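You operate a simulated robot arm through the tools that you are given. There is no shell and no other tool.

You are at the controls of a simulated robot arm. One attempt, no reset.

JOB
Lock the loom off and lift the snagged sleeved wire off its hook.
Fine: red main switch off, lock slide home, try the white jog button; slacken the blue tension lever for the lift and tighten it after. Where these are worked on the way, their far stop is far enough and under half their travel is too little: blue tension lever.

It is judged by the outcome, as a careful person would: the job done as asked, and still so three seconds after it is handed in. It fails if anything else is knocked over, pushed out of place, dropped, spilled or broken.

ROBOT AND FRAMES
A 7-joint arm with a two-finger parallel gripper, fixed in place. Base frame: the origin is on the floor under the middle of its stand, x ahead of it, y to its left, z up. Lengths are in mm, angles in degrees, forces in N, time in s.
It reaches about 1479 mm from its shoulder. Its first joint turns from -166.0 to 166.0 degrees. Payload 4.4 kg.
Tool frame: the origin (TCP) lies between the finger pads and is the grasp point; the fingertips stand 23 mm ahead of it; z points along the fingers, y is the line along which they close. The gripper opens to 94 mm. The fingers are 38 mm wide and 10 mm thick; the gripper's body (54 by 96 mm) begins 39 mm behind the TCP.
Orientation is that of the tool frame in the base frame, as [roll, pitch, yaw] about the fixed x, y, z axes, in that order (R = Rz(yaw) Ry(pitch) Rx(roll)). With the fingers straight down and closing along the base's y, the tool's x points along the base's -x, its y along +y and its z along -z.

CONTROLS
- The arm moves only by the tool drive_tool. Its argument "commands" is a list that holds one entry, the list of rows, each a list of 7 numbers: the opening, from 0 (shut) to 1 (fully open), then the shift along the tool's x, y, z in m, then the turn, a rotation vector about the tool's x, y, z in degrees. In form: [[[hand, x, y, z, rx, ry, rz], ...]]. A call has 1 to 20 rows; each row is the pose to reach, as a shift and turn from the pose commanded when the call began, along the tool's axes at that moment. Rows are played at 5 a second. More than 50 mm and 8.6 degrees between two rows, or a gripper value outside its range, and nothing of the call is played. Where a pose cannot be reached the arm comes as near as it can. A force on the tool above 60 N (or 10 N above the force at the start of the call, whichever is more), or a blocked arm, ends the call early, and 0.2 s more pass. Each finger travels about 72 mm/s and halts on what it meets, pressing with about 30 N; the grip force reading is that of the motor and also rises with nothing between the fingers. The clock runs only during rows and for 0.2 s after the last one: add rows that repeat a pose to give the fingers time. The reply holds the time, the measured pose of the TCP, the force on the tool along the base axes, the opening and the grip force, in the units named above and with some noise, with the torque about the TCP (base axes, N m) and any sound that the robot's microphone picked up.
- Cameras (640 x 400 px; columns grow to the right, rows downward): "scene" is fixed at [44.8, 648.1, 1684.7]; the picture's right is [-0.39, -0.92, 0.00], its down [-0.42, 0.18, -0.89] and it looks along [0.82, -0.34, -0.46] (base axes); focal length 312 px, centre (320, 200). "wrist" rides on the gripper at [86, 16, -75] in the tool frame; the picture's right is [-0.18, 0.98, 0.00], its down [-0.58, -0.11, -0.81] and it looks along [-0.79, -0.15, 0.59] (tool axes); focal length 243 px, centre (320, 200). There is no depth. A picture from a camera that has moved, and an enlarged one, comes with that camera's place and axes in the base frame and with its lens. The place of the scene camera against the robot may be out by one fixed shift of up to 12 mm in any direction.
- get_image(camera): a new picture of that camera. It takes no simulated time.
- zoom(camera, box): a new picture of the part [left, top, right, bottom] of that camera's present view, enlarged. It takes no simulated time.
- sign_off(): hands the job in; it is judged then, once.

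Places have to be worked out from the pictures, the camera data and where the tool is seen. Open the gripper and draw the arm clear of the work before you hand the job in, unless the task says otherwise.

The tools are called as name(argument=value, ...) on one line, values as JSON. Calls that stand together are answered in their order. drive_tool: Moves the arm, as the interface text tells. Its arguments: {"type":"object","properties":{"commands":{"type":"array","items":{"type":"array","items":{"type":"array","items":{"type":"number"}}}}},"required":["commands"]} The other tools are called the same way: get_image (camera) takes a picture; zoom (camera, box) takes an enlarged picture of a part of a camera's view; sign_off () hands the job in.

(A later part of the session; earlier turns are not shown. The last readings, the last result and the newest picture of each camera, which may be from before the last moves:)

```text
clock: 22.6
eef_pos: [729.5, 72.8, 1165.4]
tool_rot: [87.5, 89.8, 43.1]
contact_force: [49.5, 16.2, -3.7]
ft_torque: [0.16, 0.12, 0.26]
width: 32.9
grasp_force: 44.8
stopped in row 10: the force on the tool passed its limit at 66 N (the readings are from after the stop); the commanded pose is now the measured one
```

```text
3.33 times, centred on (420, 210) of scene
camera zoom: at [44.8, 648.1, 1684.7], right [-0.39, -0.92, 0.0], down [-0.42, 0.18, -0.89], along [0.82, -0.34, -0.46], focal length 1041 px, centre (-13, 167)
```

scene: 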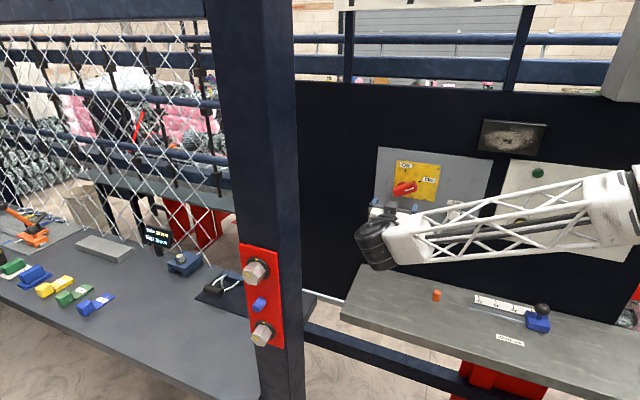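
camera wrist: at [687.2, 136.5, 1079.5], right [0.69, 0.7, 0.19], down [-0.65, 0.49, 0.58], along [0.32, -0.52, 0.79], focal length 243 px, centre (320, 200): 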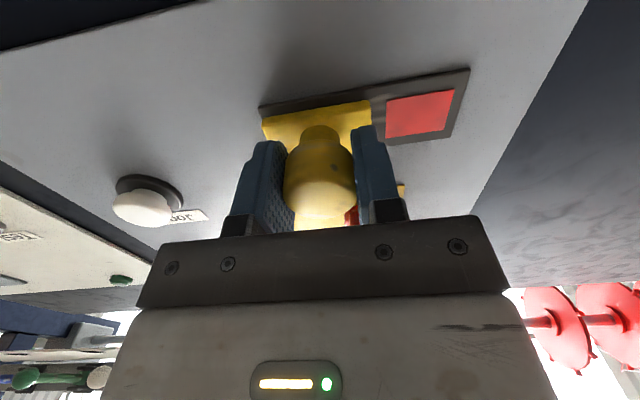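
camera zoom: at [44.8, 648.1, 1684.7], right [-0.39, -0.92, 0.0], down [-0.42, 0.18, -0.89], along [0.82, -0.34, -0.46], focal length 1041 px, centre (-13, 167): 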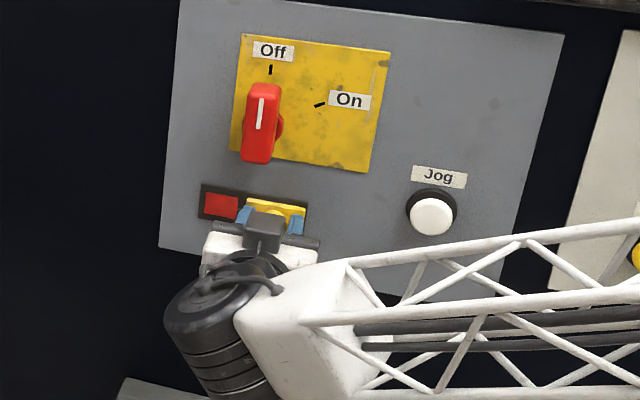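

The slide is against its right-hand stop after about 45 mm, and a red locked indicator now shows in the slot. I release it and back off.

drive_tool(commands=[[[0.4, 0, 0, 0, 0, 0, 0], [0.7, 0, 0, 0, 0, 0, 0], [0.7, 0, 0, 0, 0, 0, 0], [0.7, 0, 0, -0.02, 0, 0, 0], [0.7, 0, 0, -0.045, 0, 0, 0], [0.7, 0, 0, -0.07, 0, 0, 0], [0.7, 0, 0, -0.09, 0, 0, 0], [0.7, 0, 0, -0.09, 0, 0, 0]]])

get_image(camera="wrist")

zoom(camera="scene", box=[340, 150, 500, 270])

```text
clock: 24.4
eef_pos: [664.5, 135.1, 1166.2]
tool_rot: [65.0, 89.9, 20.5]
contact_force: [-0.3, -1.0, 0.1]
ft_torque: [0.0, -0.04, -0.01]
width: 65.8
grasp_force: 0.0
```

```text
taken
camera wrist: at [622.1, 199.0, 1079.5], right [0.69, 0.7, 0.19], down [-0.65, 0.49, 0.58], along [0.32, -0.52, 0.79], focal length 243 px, centre (320, 200)
```

wrist: 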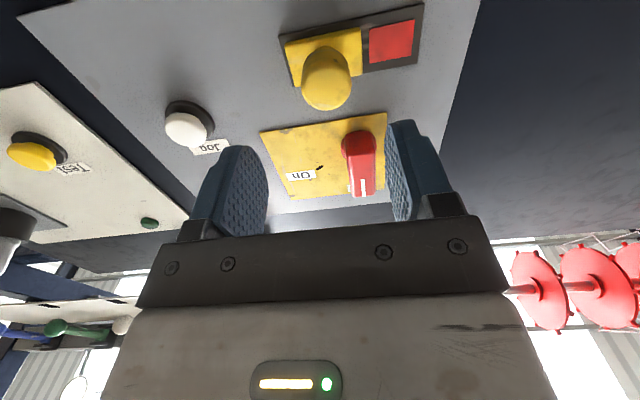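

```text
3.33 times, centred on (420, 210) of scene
camera zoom: at [44.8, 648.1, 1684.7], right [-0.39, -0.92, 0.0], down [-0.42, 0.18, -0.89], along [0.82, -0.34, -0.46], focal length 1041 px, centre (-13, 167)
```

zoom: 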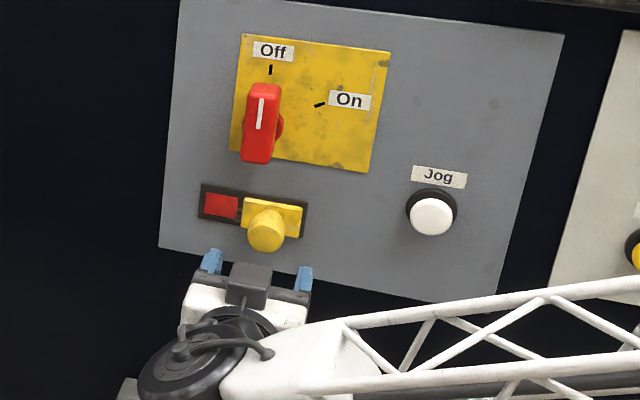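

The switch is Off and the slide is locked home. I now close the fingers and move in front of the white jog button, near a = -431, z = 1200.

drive_tool(commands=[[[0.4, -0.008, -0.03, 0, 0, 0, 0], [0, -0.016, -0.06, 0, 0, 0, 0], [0, -0.024, -0.09, 0, 0, 0, 0], [0, -0.03, -0.115, 0, 0, 0, 0], [0, -0.034, -0.134, 0, 0, 0, 0], [0, -0.034, -0.134, 0, 0, 0, 0], [0, -0.034, -0.134, 0, 0, 0, 0]]])

get_image(camera="wrist")

zoom(camera="scene", box=[380, 150, 540, 270])

```text
clock: 26.0
eef_pos: [570.1, 39.8, 1200.1]
tool_rot: [64.2, 89.9, 19.6]
contact_force: [-0.5, 0.4, -0.3]
ft_torque: [0.01, 0.0, 0.01]
width: 0.0
grasp_force: 29.7
```

```text
taken
camera wrist: at [528.2, 103.6, 1113.2], right [0.69, 0.7, 0.19], down [-0.65, 0.49, 0.58], along [0.32, -0.52, 0.79], focal length 243 px, centre (320, 200)
```

wrist: 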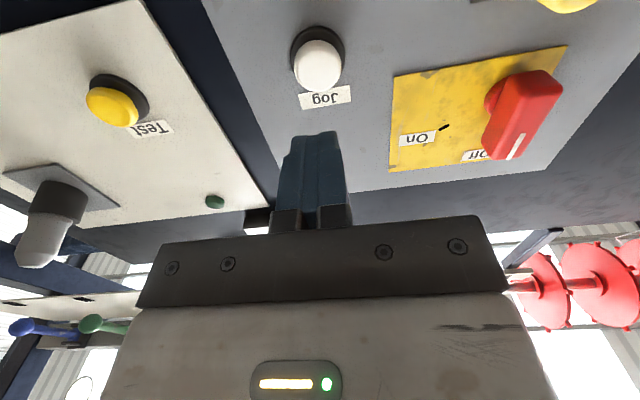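

```text
3.33 times, centred on (460, 210) of scene
camera zoom: at [44.8, 648.1, 1684.7], right [-0.39, -0.92, 0.0], down [-0.42, 0.18, -0.89], along [0.82, -0.34, -0.46], focal length 1041 px, centre (-147, 167)
```

zoom: 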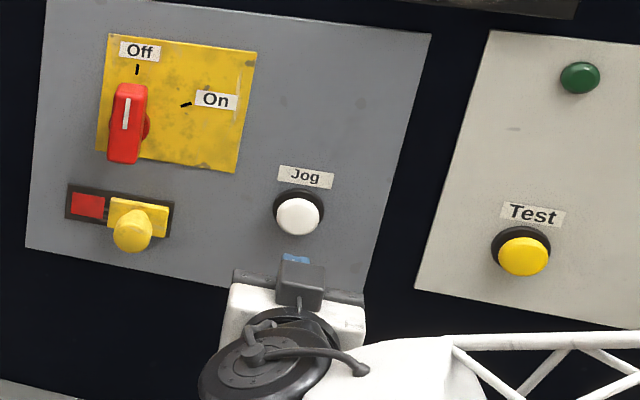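

The button lies on the tool axis, about 90 mm ahead of the fingertips. I approach and press it in small steps.

drive_tool(commands=[[[0, 0, 0, 0.03, 0, 0, 0], [0, 0, 0, 0.06, 0, 0, 0], [0, 0, 0, 0.08, 0, 0, 0], [0, 0, 0, 0.086, 0, 0, 0], [0, 0, 0, 0.089, 0, 0, 0], [0, 0, 0, 0.091, 0, 0, 0], [0, 0, 0, 0.093, 0, 0, 0], [0, 0, 0, 0.095, 0, 0, 0], [0, 0, 0, 0.095, 0, 0, 0]]])

get_image(camera="wrist")

zoom(camera="scene", box=[380, 150, 540, 270])

```text
clock: 28.0
eef_pos: [637.0, -27.3, 1200.5]
tool_rot: [68.1, 89.9, 23.6]
contact_force: [-20.2, 18.0, -1.3]
ft_torque: [0.08, 0.04, -0.03]
width: 0.1
grasp_force: 29.6
heard: click
```

```text
taken
camera wrist: at [595.4, 36.9, 1113.9], right [0.69, 0.7, 0.19], down [-0.65, 0.49, 0.58], along [0.32, -0.52, 0.79], focal length 243 px, centre (320, 200)
```

wrist: 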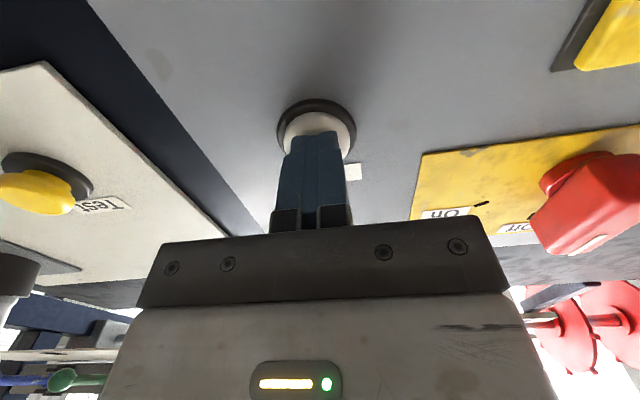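

```text
3.33 times, centred on (460, 210) of scene
camera zoom: at [44.8, 648.1, 1684.7], right [-0.39, -0.92, 0.0], down [-0.42, 0.18, -0.89], along [0.82, -0.34, -0.46], focal length 1041 px, centre (-147, 167)
```

zoom: 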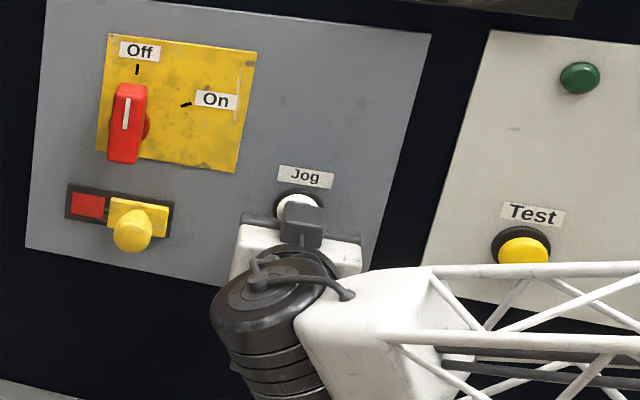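

I heard the click of the jog button at about 27 N and no machine motion followed, so the jog is dead. I retreat from the panel, lift and turn the hand back down.

drive_tool(commands=[[[0, 0, 0, -0.02, 0, 0, 0], [0, 0, 0, -0.05, 0, 0, 0], [0, -0.01, 0, -0.09, 0, 0, 0], [0, -0.03, 0, -0.12, 0, 7, 0], [0, -0.05, 0, -0.14, 0, 14, 0], [0, -0.07, 0, -0.16, 0, 21, 0], [0, -0.09, 0, -0.18, 0, 28, 0], [0, -0.11, 0, -0.19, 0, 35, 0], [0, -0.13, 0, -0.2, 0, 42, 0], [0, -0.15, 0, -0.2, 0, 49, 0], [0, -0.17, 0, -0.2, 0, 56, 0], [0, -0.19, 0, -0.2, 0, 63, 0], [0, -0.2, 0, -0.2, 0, 70, 0], [0, -0.2, 0, -0.2, 0, 77, 0], [0, -0.2, 0, -0.2, 0, 84, 0], [0, -0.2, 0, -0.2, 0, 90, 0], [0, -0.2, 0, -0.2, 0, 90, 0]]])

get_image(camera="scene")

get_image(camera="wrist")

```text
clock: 31.6
eef_pos: [495.1, 113.4, 1399.9]
tool_rot: [179.9, -0.1, 135.4]
contact_force: [-0.1, -0.3, -0.1]
ft_torque: [0.01, -0.02, 0.0]
width: 0.1
grasp_force: 30.1
```

```text
taken
```

scene: 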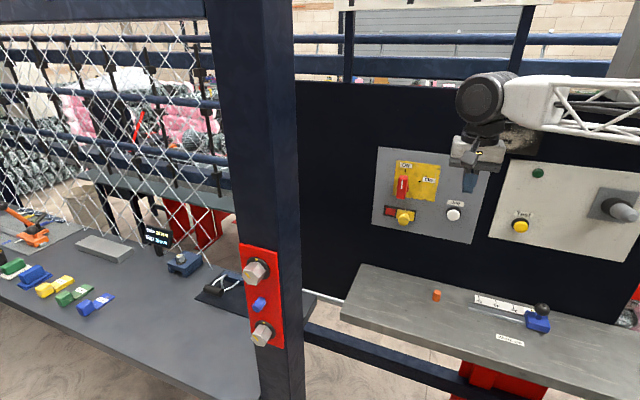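

```text
taken
camera wrist: at [444.2, 185.1, 1474.7], right [0.82, 0.57, 0.0], down [0.34, -0.49, 0.81], along [0.46, -0.66, -0.59], focal length 243 px, centre (320, 200)
```

wrist: 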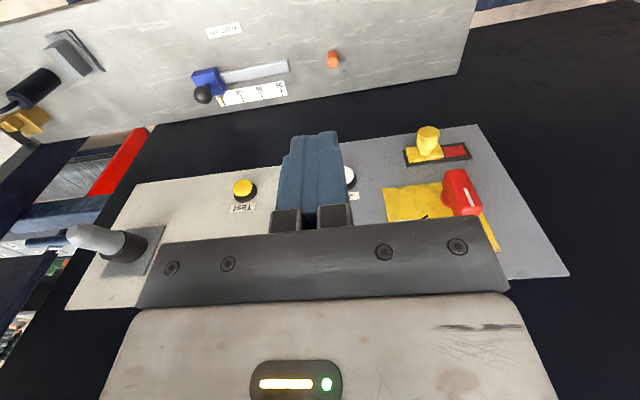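

I yaw the hand in place so the wrist camera looks toward the hook area and the post.

drive_tool(commands=[[[0, 0, 0, 0, 0, 0, -7], [0, 0, 0, 0, 0, 0, -14], [0, 0, 0, 0, 0, 0, -21], [0, 0, 0, 0, 0, 0, -28], [0, 0, 0, 0, 0, 0, -35], [0, 0, 0, 0, 0, 0, -42], [0, 0, 0, 0, 0, 0, -49], [0, 0, 0, 0, 0, 0, -56], [0, 0, 0, 0, 0, 0, -63], [0, 0, 0, 0, 0, 0, -70], [0, 0, 0, 0, 0, 0, -77], [0, 0, 0, 0, 0, 0, -84], [0, 0, 0, 0, 0, 0, -90], [0, 0, 0, 0, 0, 0, -90]]])

get_image(camera="wrist")

get_image(camera="scene")

```text
clock: 34.6
eef_pos: [494.7, 112.6, 1400.0]
tool_rot: [180.0, 0.0, -134.5]
contact_force: [-0.4, -1.1, -0.6]
ft_torque: [-0.02, 0.02, -0.02]
width: 0.1
grasp_force: 30.5
```

```text
taken
camera wrist: at [422.2, 62.6, 1474.3], right [-0.57, 0.82, 0.0], down [0.48, 0.34, 0.81], along [0.66, 0.46, -0.59], focal length 243 px, centre (320, 200)
```

wrist: 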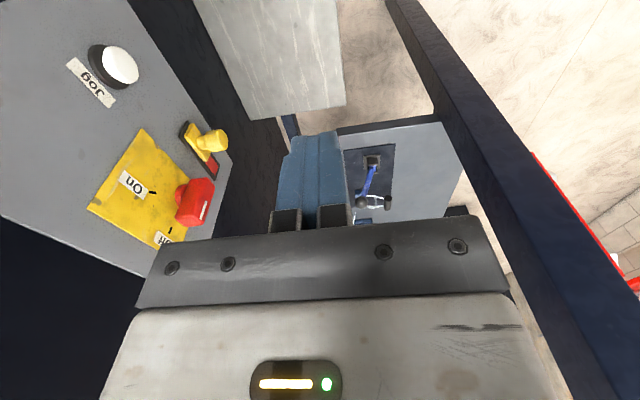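

```text
taken
```

scene: 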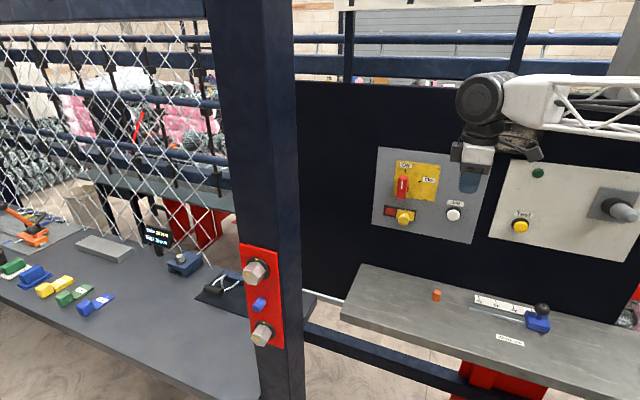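

I can now see the lever, hook and post from this side. I zoom in.

zoom(camera="wrist", box=[330, 110, 490, 220])

zoom(camera="wrist", box=[380, 0, 640, 250])

zoom(camera="scene", box=[190, 250, 320, 350])

```text
3.64 times, centred on (410, 165) of wrist
camera zoom: at [422.2, 62.6, 1474.3], right [-0.57, 0.82, 0.0], down [0.48, 0.34, 0.81], along [0.66, 0.46, -0.59], focal length 882 px, centre (-7, 327)
```

zoom: 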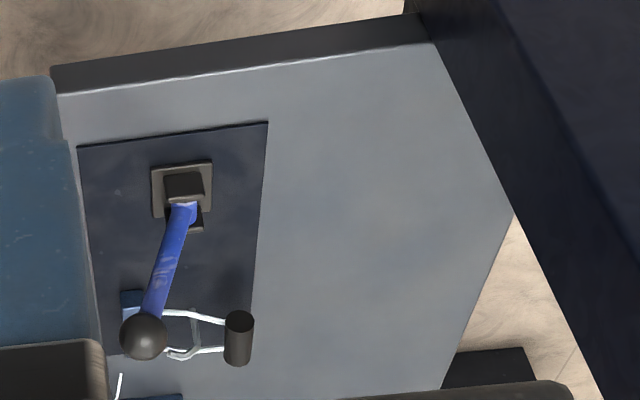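

```text
1.60 times, centred on (510, 125) of wrist
camera zoom: at [422.2, 62.6, 1474.3], right [-0.57, 0.82, 0.0], down [0.48, 0.34, 0.81], along [0.66, 0.46, -0.59], focal length 388 px, centre (16, 320)
```

zoom: 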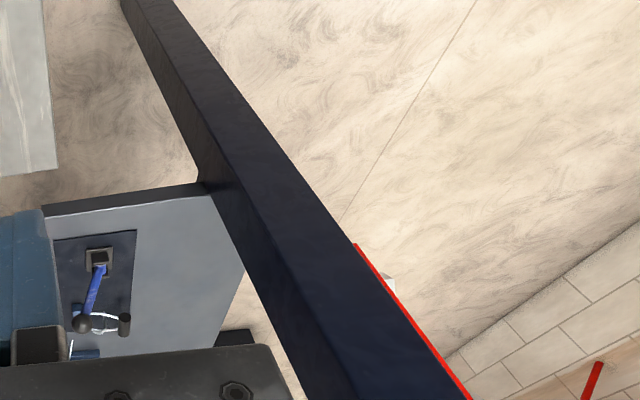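

```text
4.00 times, centred on (255, 300) of scene
camera zoom: at [44.8, 648.1, 1684.7], right [-0.39, -0.92, 0.0], down [-0.42, 0.18, -0.89], along [0.82, -0.34, -0.46], focal length 1249 px, centre (580, -200)
```

zoom: 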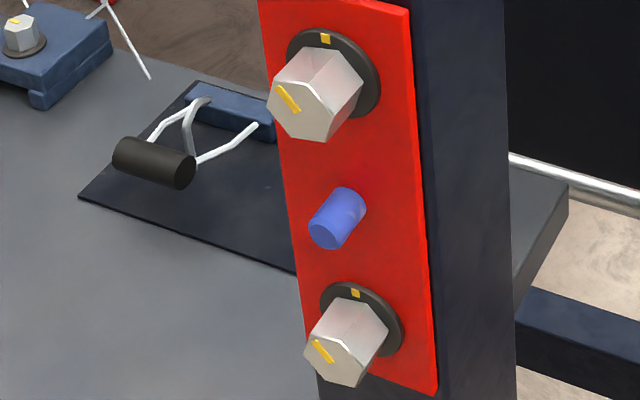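

I get the knob of the blue lever at about (815, 485, 1070), its base near (762, 498, 945), the mat at z ≈ 915 and the post at about (493, 565). I move the camera closer to the lever and hook at a safe height.

drive_tool(commands=[[[0, -0.035, 0.005, 0.012, 0, 0, 0], [0, -0.07, 0.01, 0.025, 0, 0, 0], [0, -0.105, 0.015, 0.038, 0, 0, 0], [0, -0.14, 0.02, 0.05, 0, 0, 0], [0, -0.175, 0.026, 0.063, 0, 0, 0], [0, -0.21, 0.032, 0.076, 0, 0, 0], [0, -0.24, 0.037, 0.09, 0, 0, 0], [0, -0.263, 0.041, 0.1, 0, 0, 0], [0, -0.263, 0.041, 0.1, 0, 0, 0]]])

get_image(camera="wrist")

get_image(camera="scene")

```text
clock: 36.6
eef_pos: [649.3, 329.3, 1299.7]
tool_rot: [180.0, 0.1, -134.6]
contact_force: [1.1, 0.1, 0.3]
ft_torque: [0.0, -0.01, -0.02]
width: 0.0
grasp_force: 29.9
```

```text
taken
camera wrist: at [577.5, 278.8, 1374.5], right [-0.57, 0.82, 0.0], down [0.48, 0.34, 0.81], along [0.66, 0.46, -0.59], focal length 243 px, centre (320, 200)
```

wrist: 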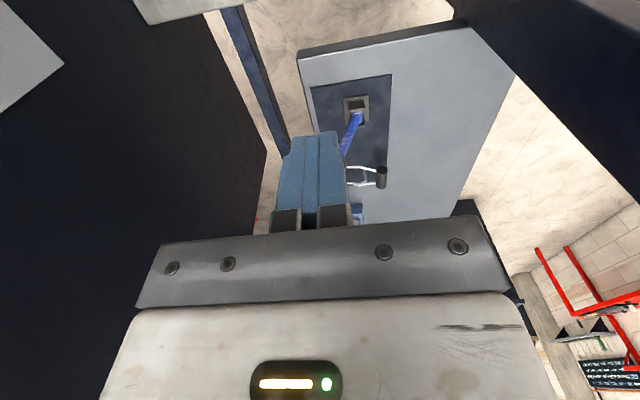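

```text
taken
```

scene: 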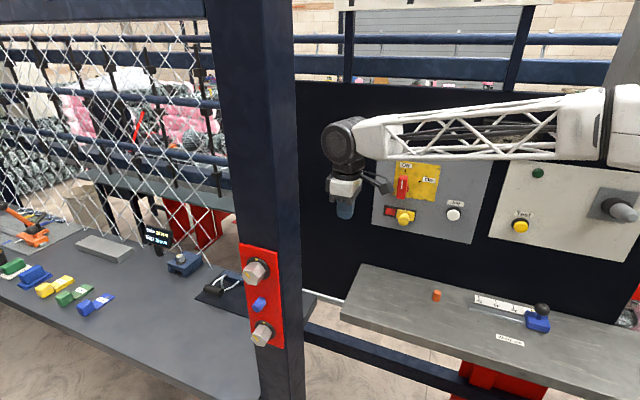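

The closed fingers hide the lever, so I open the gripper for a clear view between them.

drive_tool(commands=[[[0.5, 0, 0, 0, 0, 0, 0], [1, 0, 0, 0, 0, 0, 0], [1, 0, 0, 0, 0, 0, 0], [1, 0, 0, 0, 0, 0, 0]]])

get_image(camera="wrist")

zoom(camera="wrist", box=[270, 70, 430, 230])

```text
clock: 37.6
eef_pos: [650.6, 328.3, 1299.8]
tool_rot: [-180.0, 0.1, -134.6]
contact_force: [-0.2, 0.7, 0.4]
ft_torque: [0.01, 0.01, 0.0]
width: 93.8
grasp_force: 0.1
```

```text
taken
camera wrist: at [577.4, 278.4, 1374.5], right [-0.57, 0.82, 0.0], down [0.48, 0.34, 0.81], along [0.66, 0.46, -0.59], focal length 243 px, centre (320, 200)
```

wrist: 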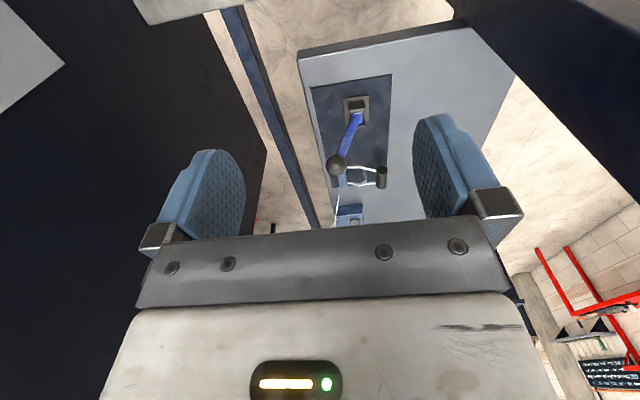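

```text
2.50 times, centred on (350, 150) of wrist
camera zoom: at [577.4, 278.4, 1374.5], right [-0.57, 0.82, 0.0], down [0.48, 0.34, 0.81], along [0.66, 0.46, -0.59], focal length 606 px, centre (245, 325)
```

zoom: 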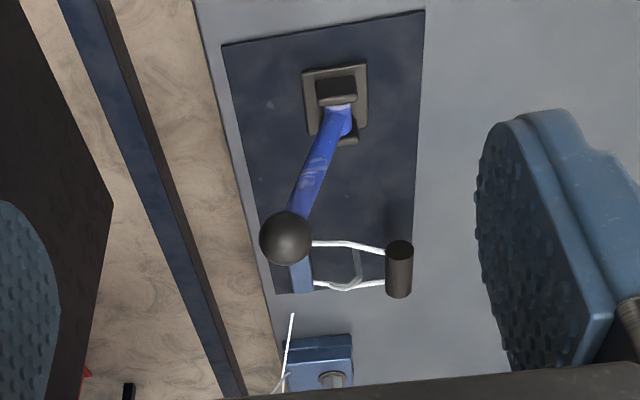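

With three views the knob comes to (811, 478, 1076) and the pivot to (779, 515, 940). The lever therefore leans about 20° toward the board and swings across it. I move above the knob with the fingers open along the swing direction.

drive_tool(commands=[[[1, -0.035, -0.002, 0.01, 0, 0, 0], [1, -0.07, -0.003, 0.025, 0, 0, 0], [1, -0.105, -0.005, 0.04, 0, 0, 0], [1, -0.14, -0.006, 0.06, 0, 0, 0], [1, -0.175, -0.008, 0.08, 0, 0, 0], [1, -0.2, -0.009, 0.09, 0, 0, 0], [1, -0.219, -0.009, 0.1, 0, 0, 0], [1, -0.219, -0.009, 0.1, 0, 0, 0]]])

get_image(camera="wrist")

get_image(camera="scene")

zoom(camera="wrist", box=[240, 60, 440, 220])

```text
clock: 39.4
eef_pos: [810.3, 477.9, 1201.0]
tool_rot: [180.0, 0.0, -134.7]
contact_force: [-1.1, 0.6, -0.3]
ft_torque: [-0.01, 0.03, 0.02]
width: 94.4
grasp_force: 0.1
```

```text
taken
camera wrist: at [737.8, 428.2, 1274.9], right [-0.57, 0.82, 0.0], down [0.48, 0.34, 0.81], along [0.66, 0.46, -0.59], focal length 243 px, centre (320, 200)
```

wrist: 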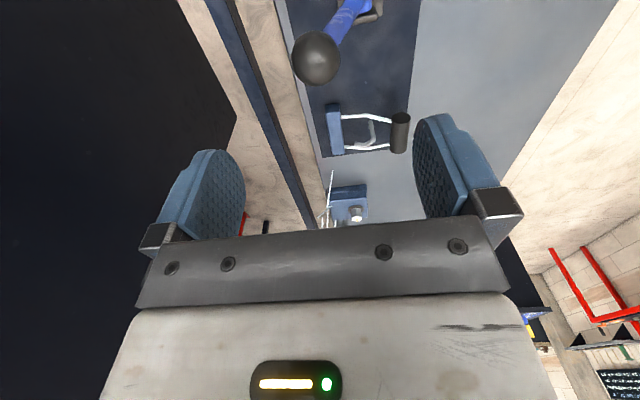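

```text
taken
```

scene: 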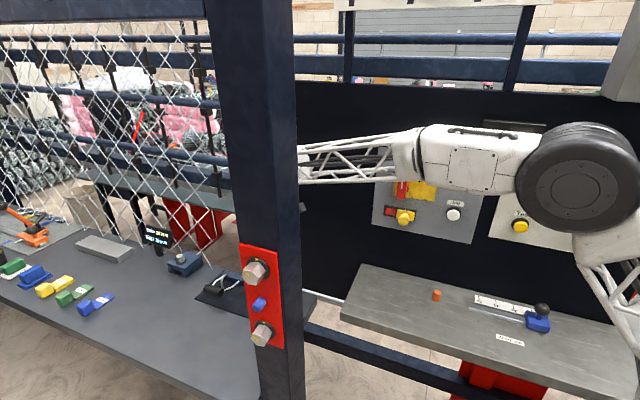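

```text
2.50 times, centred on (340, 140) of wrist
camera zoom: at [737.8, 428.2, 1274.9], right [-0.57, 0.82, 0.0], down [0.48, 0.34, 0.81], along [0.66, 0.46, -0.59], focal length 606 px, centre (270, 350)
```

zoom: 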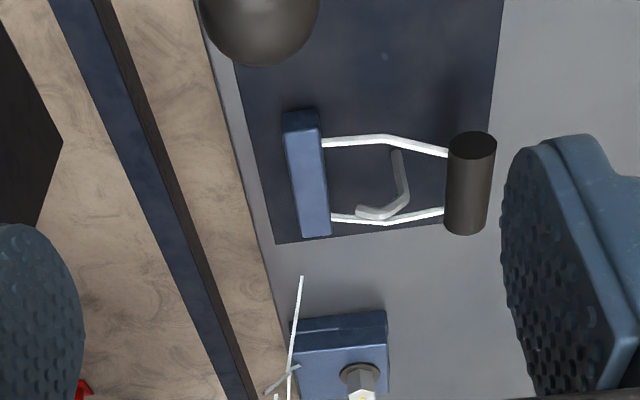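

The loop is a blue block with two white wires running to a black sleeve, and a grey hook rod bends over the far wire. I zoom the scene camera hard for the side view before touching anything.

zoom(camera="scene", box=[196, 262, 252, 302])

zoom(camera="wrist", box=[310, 85, 430, 165])

zoom(camera="wrist", box=[280, 0, 400, 90])

```text
10.00 times, centred on (224, 282) of scene
camera zoom: at [44.8, 648.1, 1684.7], right [-0.39, -0.92, 0.0], down [-0.42, 0.18, -0.89], along [0.82, -0.34, -0.46], focal length 3122 px, centre (1280, -620)
```

zoom: 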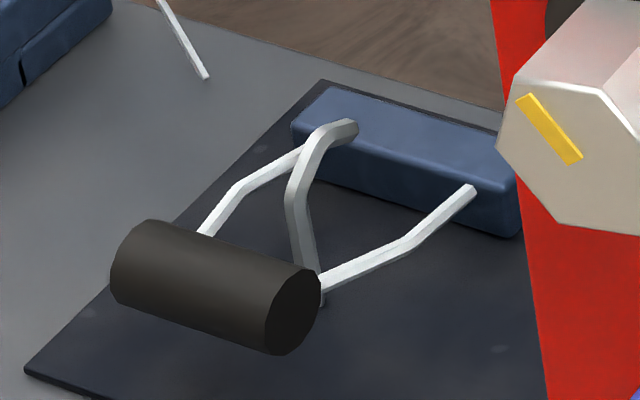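

```text
5.00 times, centred on (370, 125) of wrist
camera zoom: at [737.8, 428.2, 1274.9], right [-0.57, 0.82, 0.0], down [0.48, 0.34, 0.81], along [0.66, 0.46, -0.59], focal length 1213 px, centre (70, 575)
```

zoom: 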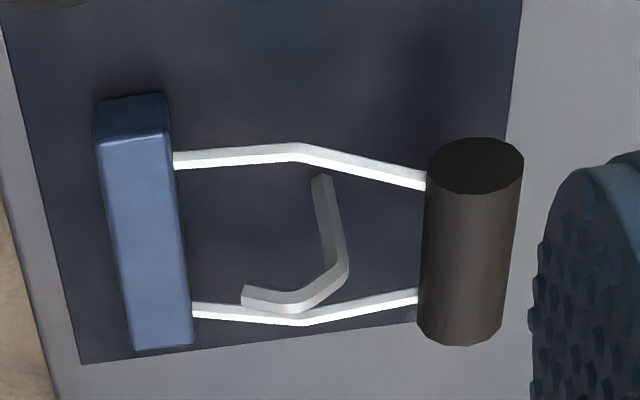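

```text
4.44 times, centred on (340, 45) of wrist
camera zoom: at [737.8, 428.2, 1274.9], right [-0.57, 0.82, 0.0], down [0.48, 0.34, 0.81], along [0.66, 0.46, -0.59], focal length 1078 px, centre (231, 889)
```

zoom: 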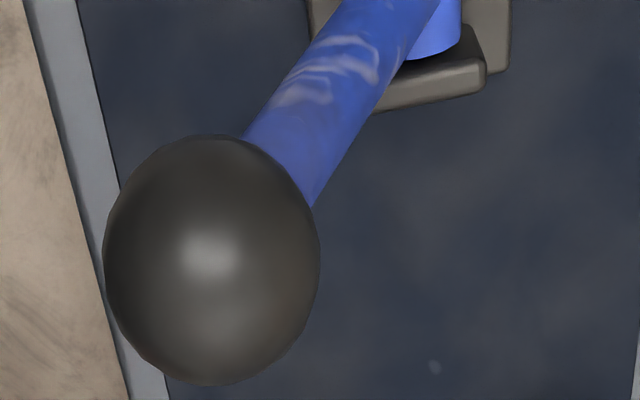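

The ball of the lever is about 37 mm across and centred near (811, 476, 1076). I lower the open fingers over it.

drive_tool(commands=[[[1, 0, 0, 0.03, 0, 0, 0], [1, 0, 0, 0.06, 0, 0, 0], [1, 0, 0, 0.085, 0, 0, 0], [1, 0, 0, 0.105, 0, 0, 0], [1, 0, 0, 0.122, 0, 0, 0], [1, 0, 0, 0.122, 0, 0, 0]]])

get_image(camera="wrist")

get_image(camera="scene")

```text
clock: 40.8
eef_pos: [811.5, 479.1, 1078.2]
tool_rot: [180.0, 0.1, -134.6]
contact_force: [0.3, 0.1, 0.2]
ft_torque: [0.02, -0.04, 0.05]
width: 94.0
grasp_force: 0.2
```

```text
taken
camera wrist: at [738.0, 428.9, 1152.6], right [-0.57, 0.82, 0.0], down [0.48, 0.34, 0.81], along [0.66, 0.46, -0.59], focal length 243 px, centre (320, 200)
```

wrist: 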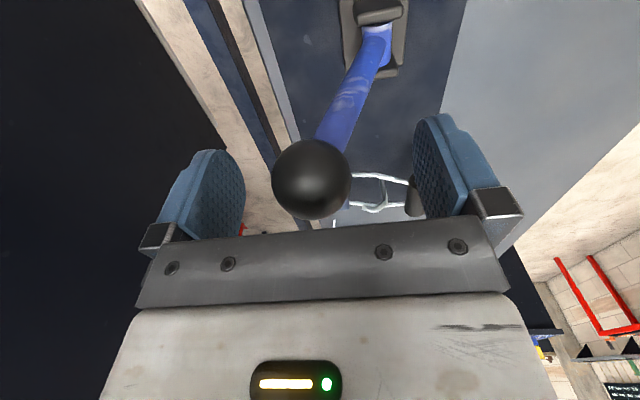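

```text
taken
```

scene: 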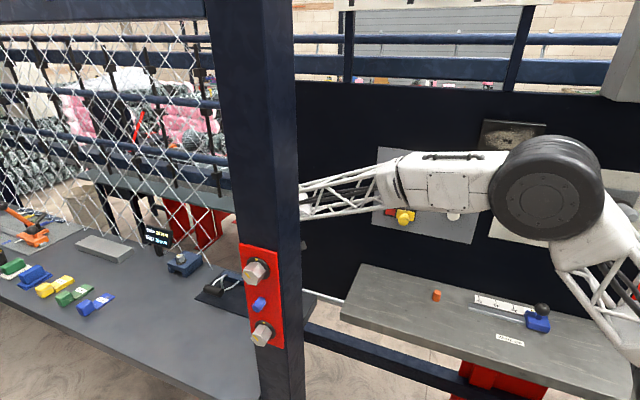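

The ball sits within 4 mm of the TCP. I close loosely to 42 mm around it and draw it across the swing (tool +y) along its arc, watching the force for the far stop.

drive_tool(commands=[[[0.45, 0, -0.003, 0, 0, 0, 0], [0.45, 0, -0.003, 0, 0, 0, 0], [0.45, 0, -0.003, 0, 0, 0, 0], [0.45, 0, 0.007, -0.003, 0, 0, 0], [0.45, 0, 0.017, -0.0056, 0, 0, 0], [0.45, 0, 0.027, -0.0075, 0, 0, 0], [0.45, 0, 0.037, -0.0087, 0, 0, 0], [0.45, 0, 0.047, -0.0092, 0, 0, 0], [0.45, 0, 0.047, -0.0092, 0, 0, 0]]])

get_image(camera="wrist")

get_image(camera="scene")

```text
clock: 42.8
eef_pos: [777.2, 511.8, 1087.7]
tool_rot: [180.0, 0.2, -134.6]
contact_force: [1.5, -1.1, -0.2]
ft_torque: [0.0, 0.0, 0.0]
width: 42.9
grasp_force: 0.7
```

```text
taken
camera wrist: at [704.9, 461.8, 1161.9], right [-0.57, 0.82, 0.0], down [0.48, 0.34, 0.81], along [0.66, 0.46, -0.59], focal length 243 px, centre (320, 200)
```

wrist: 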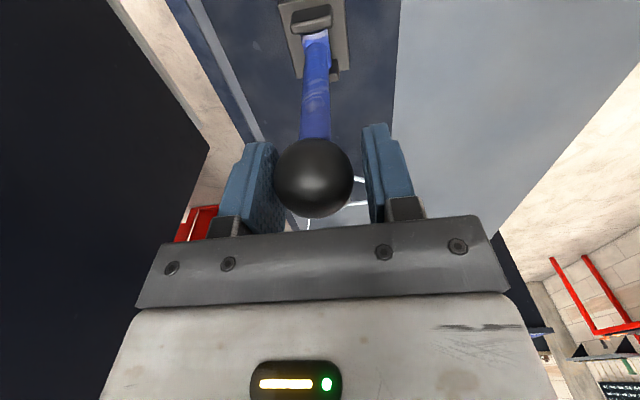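

```text
taken
```

scene: 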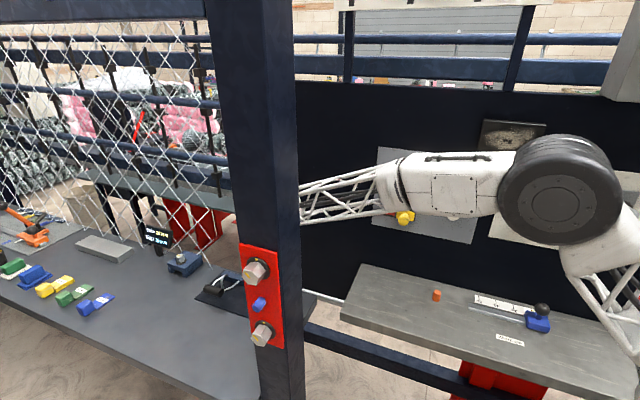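

The lever follows with almost no force and now stands upright. I keep going toward the far stop.

drive_tool(commands=[[[0.45, 0, 0.01, 0.0003, 0, 0, 0], [0.45, 0, 0.02, 0.0011, 0, 0, 0], [0.45, 0, 0.03, 0.0027, 0, 0, 0], [0.45, 0, 0.04, 0.005, 0, 0, 0], [0.45, 0, 0.05, 0.0081, 0, 0, 0], [0.45, 0, 0.058, 0.0112, 0, 0, 0], [0.45, 0, 0.064, 0.014, 0, 0, 0], [0.45, 0, 0.07, 0.0168, 0, 0, 0], [0.45, 0, 0.07, 0.0168, 0, 0, 0]]])

get_image(camera="wrist")

get_image(camera="scene")

```text
clock: 44.8
eef_pos: [726.7, 561.8, 1070.9]
tool_rot: [-179.9, 0.2, -134.6]
contact_force: [0.2, -0.8, 1.0]
ft_torque: [-0.06, -0.04, 0.0]
width: 42.8
grasp_force: 0.7
```

```text
taken
camera wrist: at [654.9, 511.3, 1145.6], right [-0.57, 0.82, 0.0], down [0.48, 0.34, 0.81], along [0.66, 0.46, -0.59], focal length 243 px, centre (320, 200)
```

wrist: 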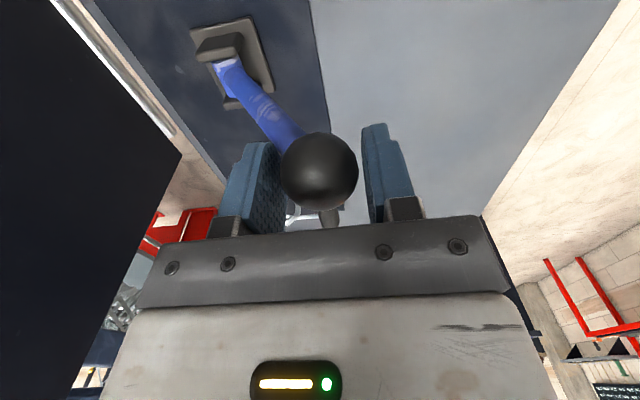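

```text
taken
```

scene: 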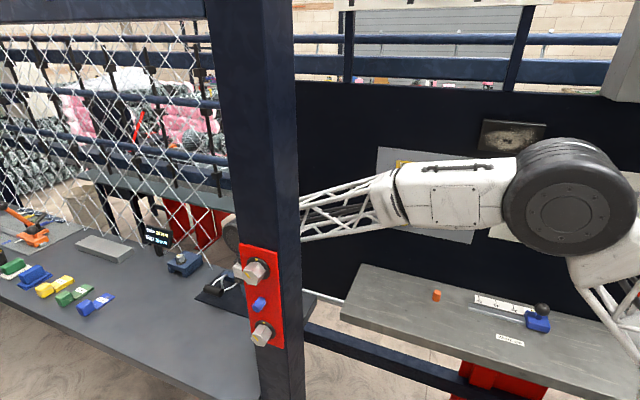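

The lever is about 28° past upright and there is still no stop. I continue in smaller steps and keep an eye on the post clearance, which I estimate at over 70 mm.

drive_tool(commands=[[[0.45, 0, 0.006, 0.0035, 0, 0, 0], [0.45, 0, 0.012, 0.0073, 0, 0, 0], [0.45, 0, 0.018, 0.0115, 0, 0, 0], [0.45, 0, 0.024, 0.0163, 0, 0, 0], [0.45, 0, 0.024, 0.0163, 0, 0, 0]]])

get_image(camera="wrist")

get_image(camera="scene")

```text
clock: 45.7
eef_pos: [718.8, 571.4, 1067.9]
tool_rot: [-179.8, 0.7, -134.8]
contact_force: [17.8, -22.8, 10.3]
ft_torque: [-0.8, -0.5, -0.13]
width: 54.8
grasp_force: 14.3
stopped in row 4: the force on the tool passed its limit at 68 N (the readings are from after the stop); the commanded pose is now the measured one
```

```text
taken
camera wrist: at [645.1, 521.0, 1140.7], right [-0.57, 0.82, 0.0], down [0.48, 0.33, 0.81], along [0.67, 0.46, -0.58], focal length 243 px, centre (320, 200)
```

wrist: 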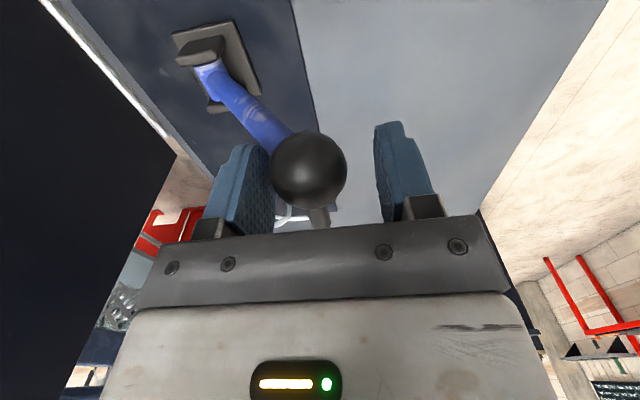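

```text
taken
```

scene: 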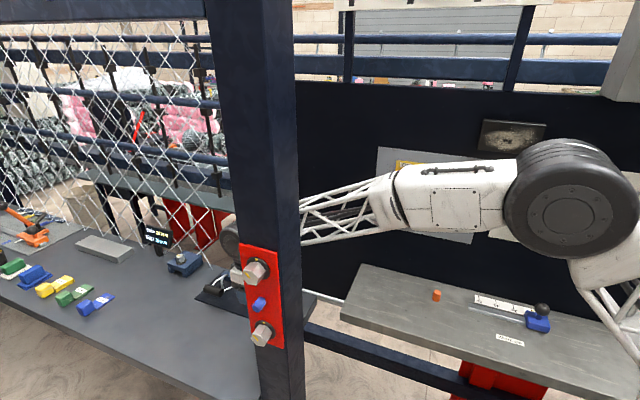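

The lever met its far stop: the force was 68 N against the push, and it leans about 32° past upright. It is fully slackened, so I open and rise clear.

drive_tool(commands=[[[0.7, 0, 0, 0, 0, 0, 0], [1, 0, 0, 0, 0, 0, 0], [1, 0, 0, 0, 0, 0, 0], [1, 0, 0, -0.03, 0, 0, 0], [1, 0, 0, -0.06, 0, 0, 0], [1, 0, 0, -0.1, 0, 0, 0], [1, 0, 0, -0.14, 0, 0, 0], [1, 0, 0, -0.14, 0, 0, 0]]])

get_image(camera="wrist")

zoom(camera="scene", box=[196, 262, 252, 302])

get_image(camera="scene")

```text
clock: 47.5
eef_pos: [714.8, 572.7, 1204.8]
tool_rot: [-179.8, 0.6, -134.7]
contact_force: [-0.1, -0.4, 0.1]
ft_torque: [0.01, -0.02, 0.02]
width: 94.0
grasp_force: 0.0
```

```text
taken
camera wrist: at [642.5, 521.9, 1279.8], right [-0.57, 0.82, 0.0], down [0.48, 0.33, 0.81], along [0.67, 0.46, -0.58], focal length 243 px, centre (320, 200)
```

wrist: 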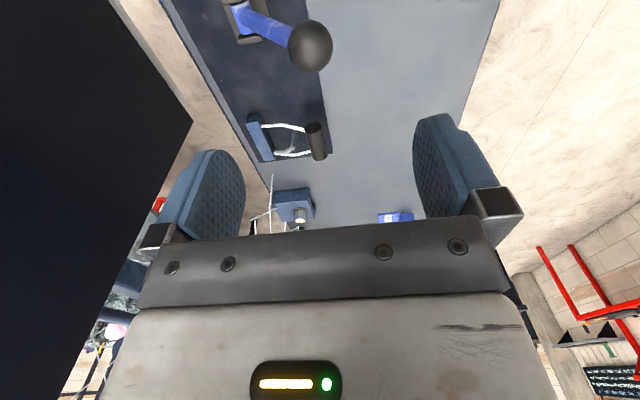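

```text
10.00 times, centred on (224, 282) of scene
camera zoom: at [44.8, 648.1, 1684.7], right [-0.39, -0.92, 0.0], down [-0.42, 0.18, -0.89], along [0.82, -0.34, -0.46], focal length 3122 px, centre (1280, -620)
```

zoom: 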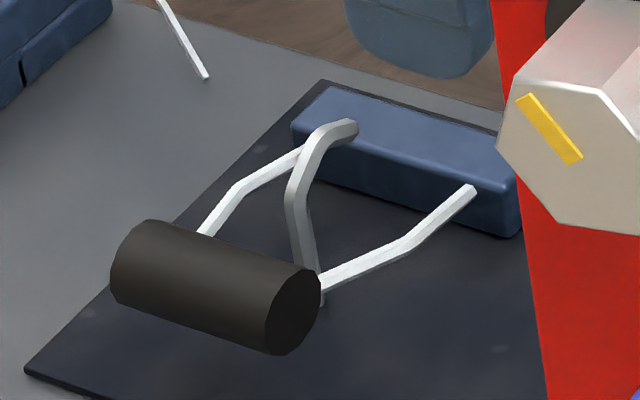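

```text
taken
```

scene: 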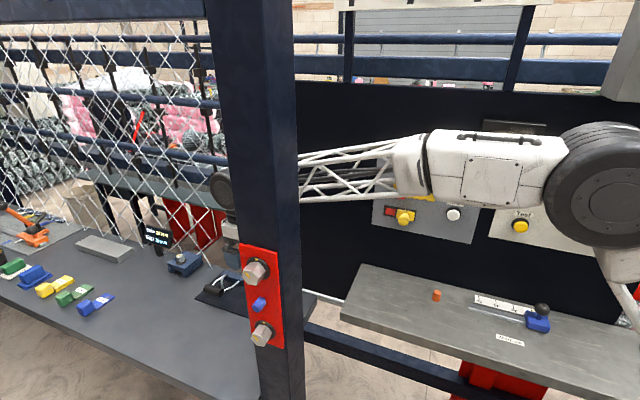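

The lever stays slackened. The sleeve lies level along the 45° line, centred near (870, 676, 966), about 31 mm thick and 61 mm long. The hook post stands 38 mm behind it, rising to about z = 985. I'll grip the sleeve by its ends so the fingers stay clear of the hook, so I yaw the hand 90° and move above it.

drive_tool(commands=[[[1, -0.015, -0.003, 0, 0, 0, 7], [1, -0.03, -0.006, 0, 0, 0, 14], [1, -0.045, -0.009, 0, 0, 0, 21], [1, -0.06, -0.012, 0, 0, 0, 28], [1, -0.075, -0.015, 0, 0, 0, 35], [1, -0.09, -0.018, 0, 0, 0, 42], [1, -0.105, -0.021, 0, 0, 0, 49], [1, -0.12, -0.024, 0, 0, 0, 56], [1, -0.135, -0.026, 0.01, 0, 0, 63], [1, -0.15, -0.028, 0.02, 0, 0, 70], [1, -0.165, -0.03, 0.03, 0, 0, 77], [1, -0.175, -0.031, 0.045, 0, 0, 84], [1, -0.182, -0.031, 0.06, 0, 0, 90.3], [1, -0.182, -0.031, 0.06, 0, 0, 90.3]]])

get_image(camera="wrist")

get_image(camera="scene")

```text
clock: 50.5
eef_pos: [866.2, 679.3, 1147.8]
tool_rot: [179.6, 0.2, 135.0]
contact_force: [0.0, -0.6, -0.1]
ft_torque: [0.02, 0.01, 0.01]
width: 94.2
grasp_force: 0.1
```

```text
taken
camera wrist: at [815.5, 752.5, 1221.2], right [0.83, 0.56, 0.01], down [0.33, -0.49, 0.81], along [0.46, -0.66, -0.59], focal length 243 px, centre (320, 200)
```

wrist: 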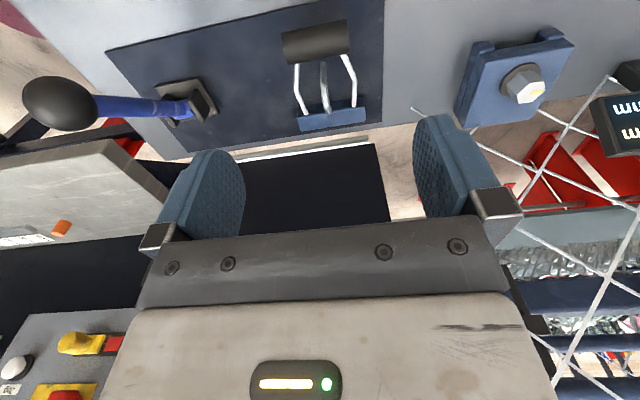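

```text
taken
```

scene: 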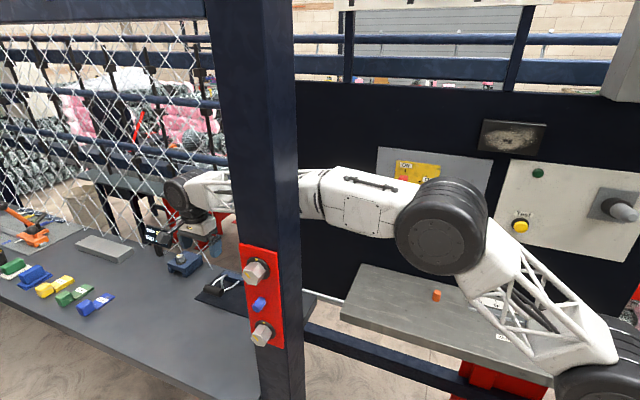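

The hand is above the sleeve with the camera looking back at the hook. I zoom in to align.

zoom(camera="wrist", box=[240, 0, 400, 140])

zoom(camera="scene", box=[130, 170, 260, 310])

```text
2.86 times, centred on (320, 70) of wrist
camera zoom: at [815.5, 752.5, 1221.2], right [0.83, 0.56, 0.01], down [0.33, -0.49, 0.81], along [0.46, -0.66, -0.59], focal length 693 px, centre (320, 571)
```

zoom: 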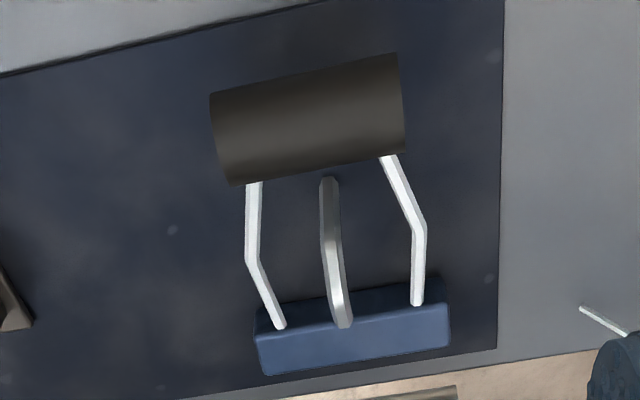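

```text
2.86 times, centred on (195, 240) of scene
camera zoom: at [44.8, 648.1, 1684.7], right [-0.39, -0.92, 0.0], down [-0.42, 0.18, -0.89], along [0.82, -0.34, -0.46], focal length 892 px, centre (677, 86)
```

zoom: 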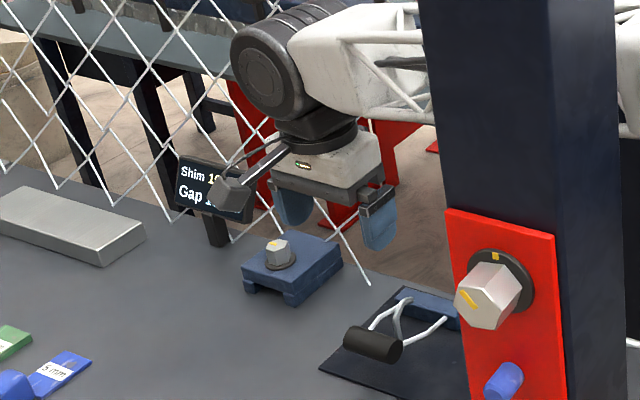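

The sleeve ends lie at panel-frame p1 = 1058 and 1118, with p2 = -138.5. I shift 5 mm to centre on it and descend in stages.

drive_tool(commands=[[[1, 0, -0.0025, 0.02, 0.2, 0, 0], [1, 0, -0.005, 0.045, 0.4, 0, 0], [1, 0, -0.005, 0.07, 0.4, 0, 0], [1, 0, -0.005, 0.09, 0.4, 0, 0], [1, 0, -0.005, 0.105, 0.4, 0, 0], [1, 0, -0.005, 0.105, 0.4, 0, 0]]])

get_image(camera="wrist")

zoom(camera="scene", box=[130, 170, 260, 310])

```text
clock: 51.9
eef_pos: [864.3, 677.2, 1040.5]
tool_rot: [179.9, 0.2, 135.1]
contact_force: [0.2, -1.2, -0.3]
ft_torque: [0.02, 0.05, 0.04]
width: 94.3
grasp_force: 0.2
```

```text
taken
camera wrist: at [813.7, 749.7, 1115.7], right [0.82, 0.57, 0.0], down [0.33, -0.49, 0.81], along [0.46, -0.67, -0.59], focal length 243 px, centre (320, 200)
```

wrist: 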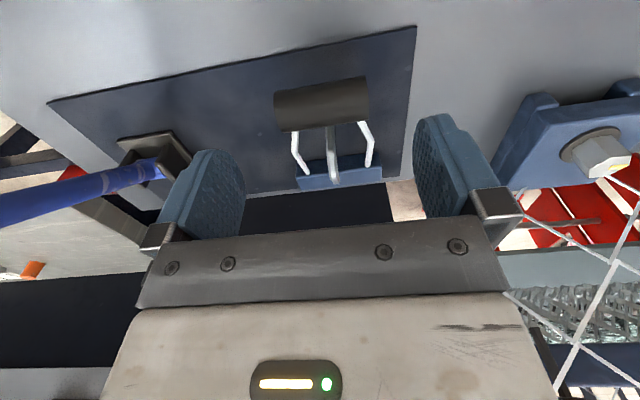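

```text
2.86 times, centred on (195, 240) of scene
camera zoom: at [44.8, 648.1, 1684.7], right [-0.39, -0.92, 0.0], down [-0.42, 0.18, -0.89], along [0.82, -0.34, -0.46], focal length 892 px, centre (677, 86)
```

zoom: 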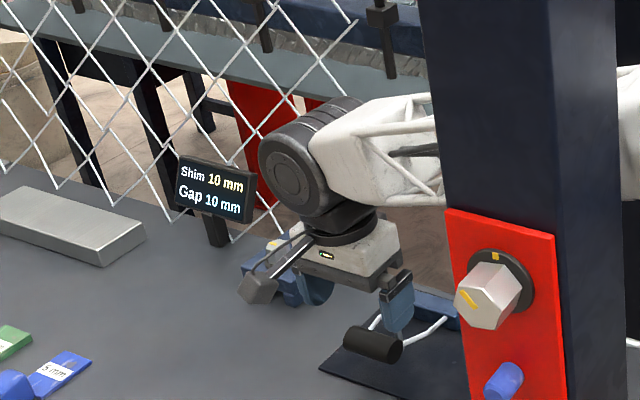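

The sleeve is centred between the fingers in this view. I zoom once more to check its height before the last descent.

zoom(camera="wrist", box=[240, 60, 400, 200])

zoom(camera="scene", box=[186, 232, 256, 302])

```text
2.86 times, centred on (320, 130) of wrist
camera zoom: at [813.7, 749.7, 1115.7], right [0.82, 0.57, 0.0], down [0.33, -0.49, 0.81], along [0.46, -0.67, -0.59], focal length 693 px, centre (320, 400)
```

zoom: 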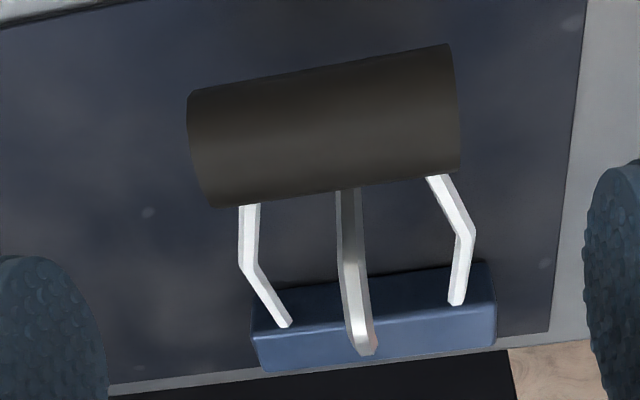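

```text
5.71 times, centred on (221, 267) of scene
camera zoom: at [44.8, 648.1, 1684.7], right [-0.39, -0.92, 0.0], down [-0.42, 0.18, -0.89], along [0.82, -0.34, -0.46], focal length 1784 px, centre (886, -183)
```

zoom: 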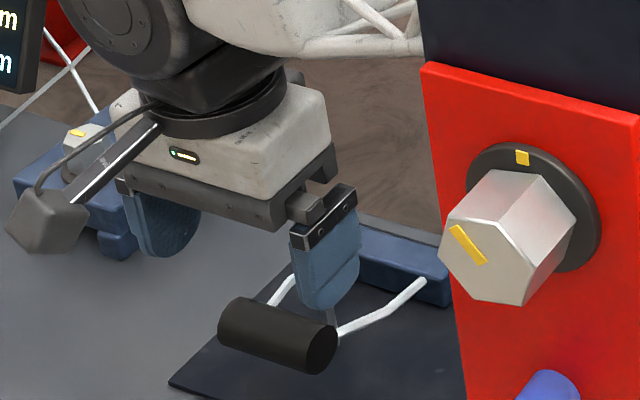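

Scaling the sleeve between the two views gives its axis at z ≈ 969. I descend 72 mm so the pads face the sleeve ends.

drive_tool(commands=[[[1, 0, 0, 0.02, 0, 0, 0], [1, 0, 0, 0.04, 0, 0, 0], [1, 0, 0, 0.055, 0, 0, 0], [1, 0, 0, 0.065, 0, 0, 0], [1, 0, 0, 0.072, 0, 0, 0], [1, 0, 0, 0.072, 0, 0, 0]]])

get_image(camera="wrist")

zoom(camera="scene", box=[186, 232, 256, 302])

```text
clock: 53.3
eef_pos: [863.0, 677.7, 970.1]
tool_rot: [179.9, 0.2, 135.0]
contact_force: [-0.2, 0.1, 0.2]
ft_torque: [0.0, 0.01, -0.02]
width: 94.1
grasp_force: 0.0
```

```text
taken
camera wrist: at [813.6, 749.9, 1044.0], right [0.82, 0.57, 0.0], down [0.33, -0.49, 0.81], along [0.46, -0.67, -0.59], focal length 243 px, centre (320, 200)
```

wrist: 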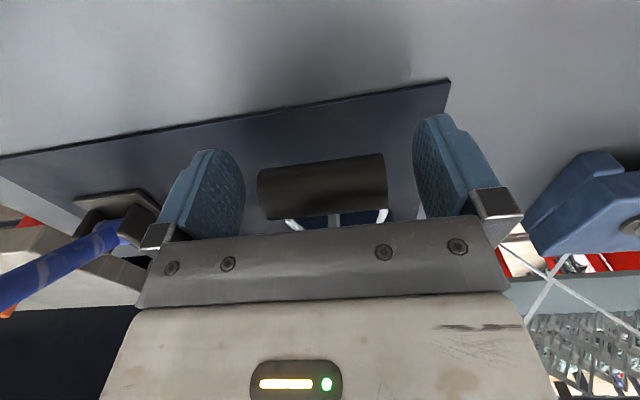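

```text
5.71 times, centred on (221, 267) of scene
camera zoom: at [44.8, 648.1, 1684.7], right [-0.39, -0.92, 0.0], down [-0.42, 0.18, -0.89], along [0.82, -0.34, -0.46], focal length 1784 px, centre (886, -183)
```

zoom: 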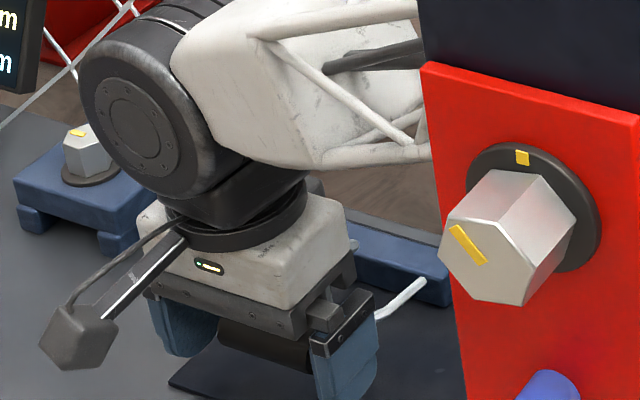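

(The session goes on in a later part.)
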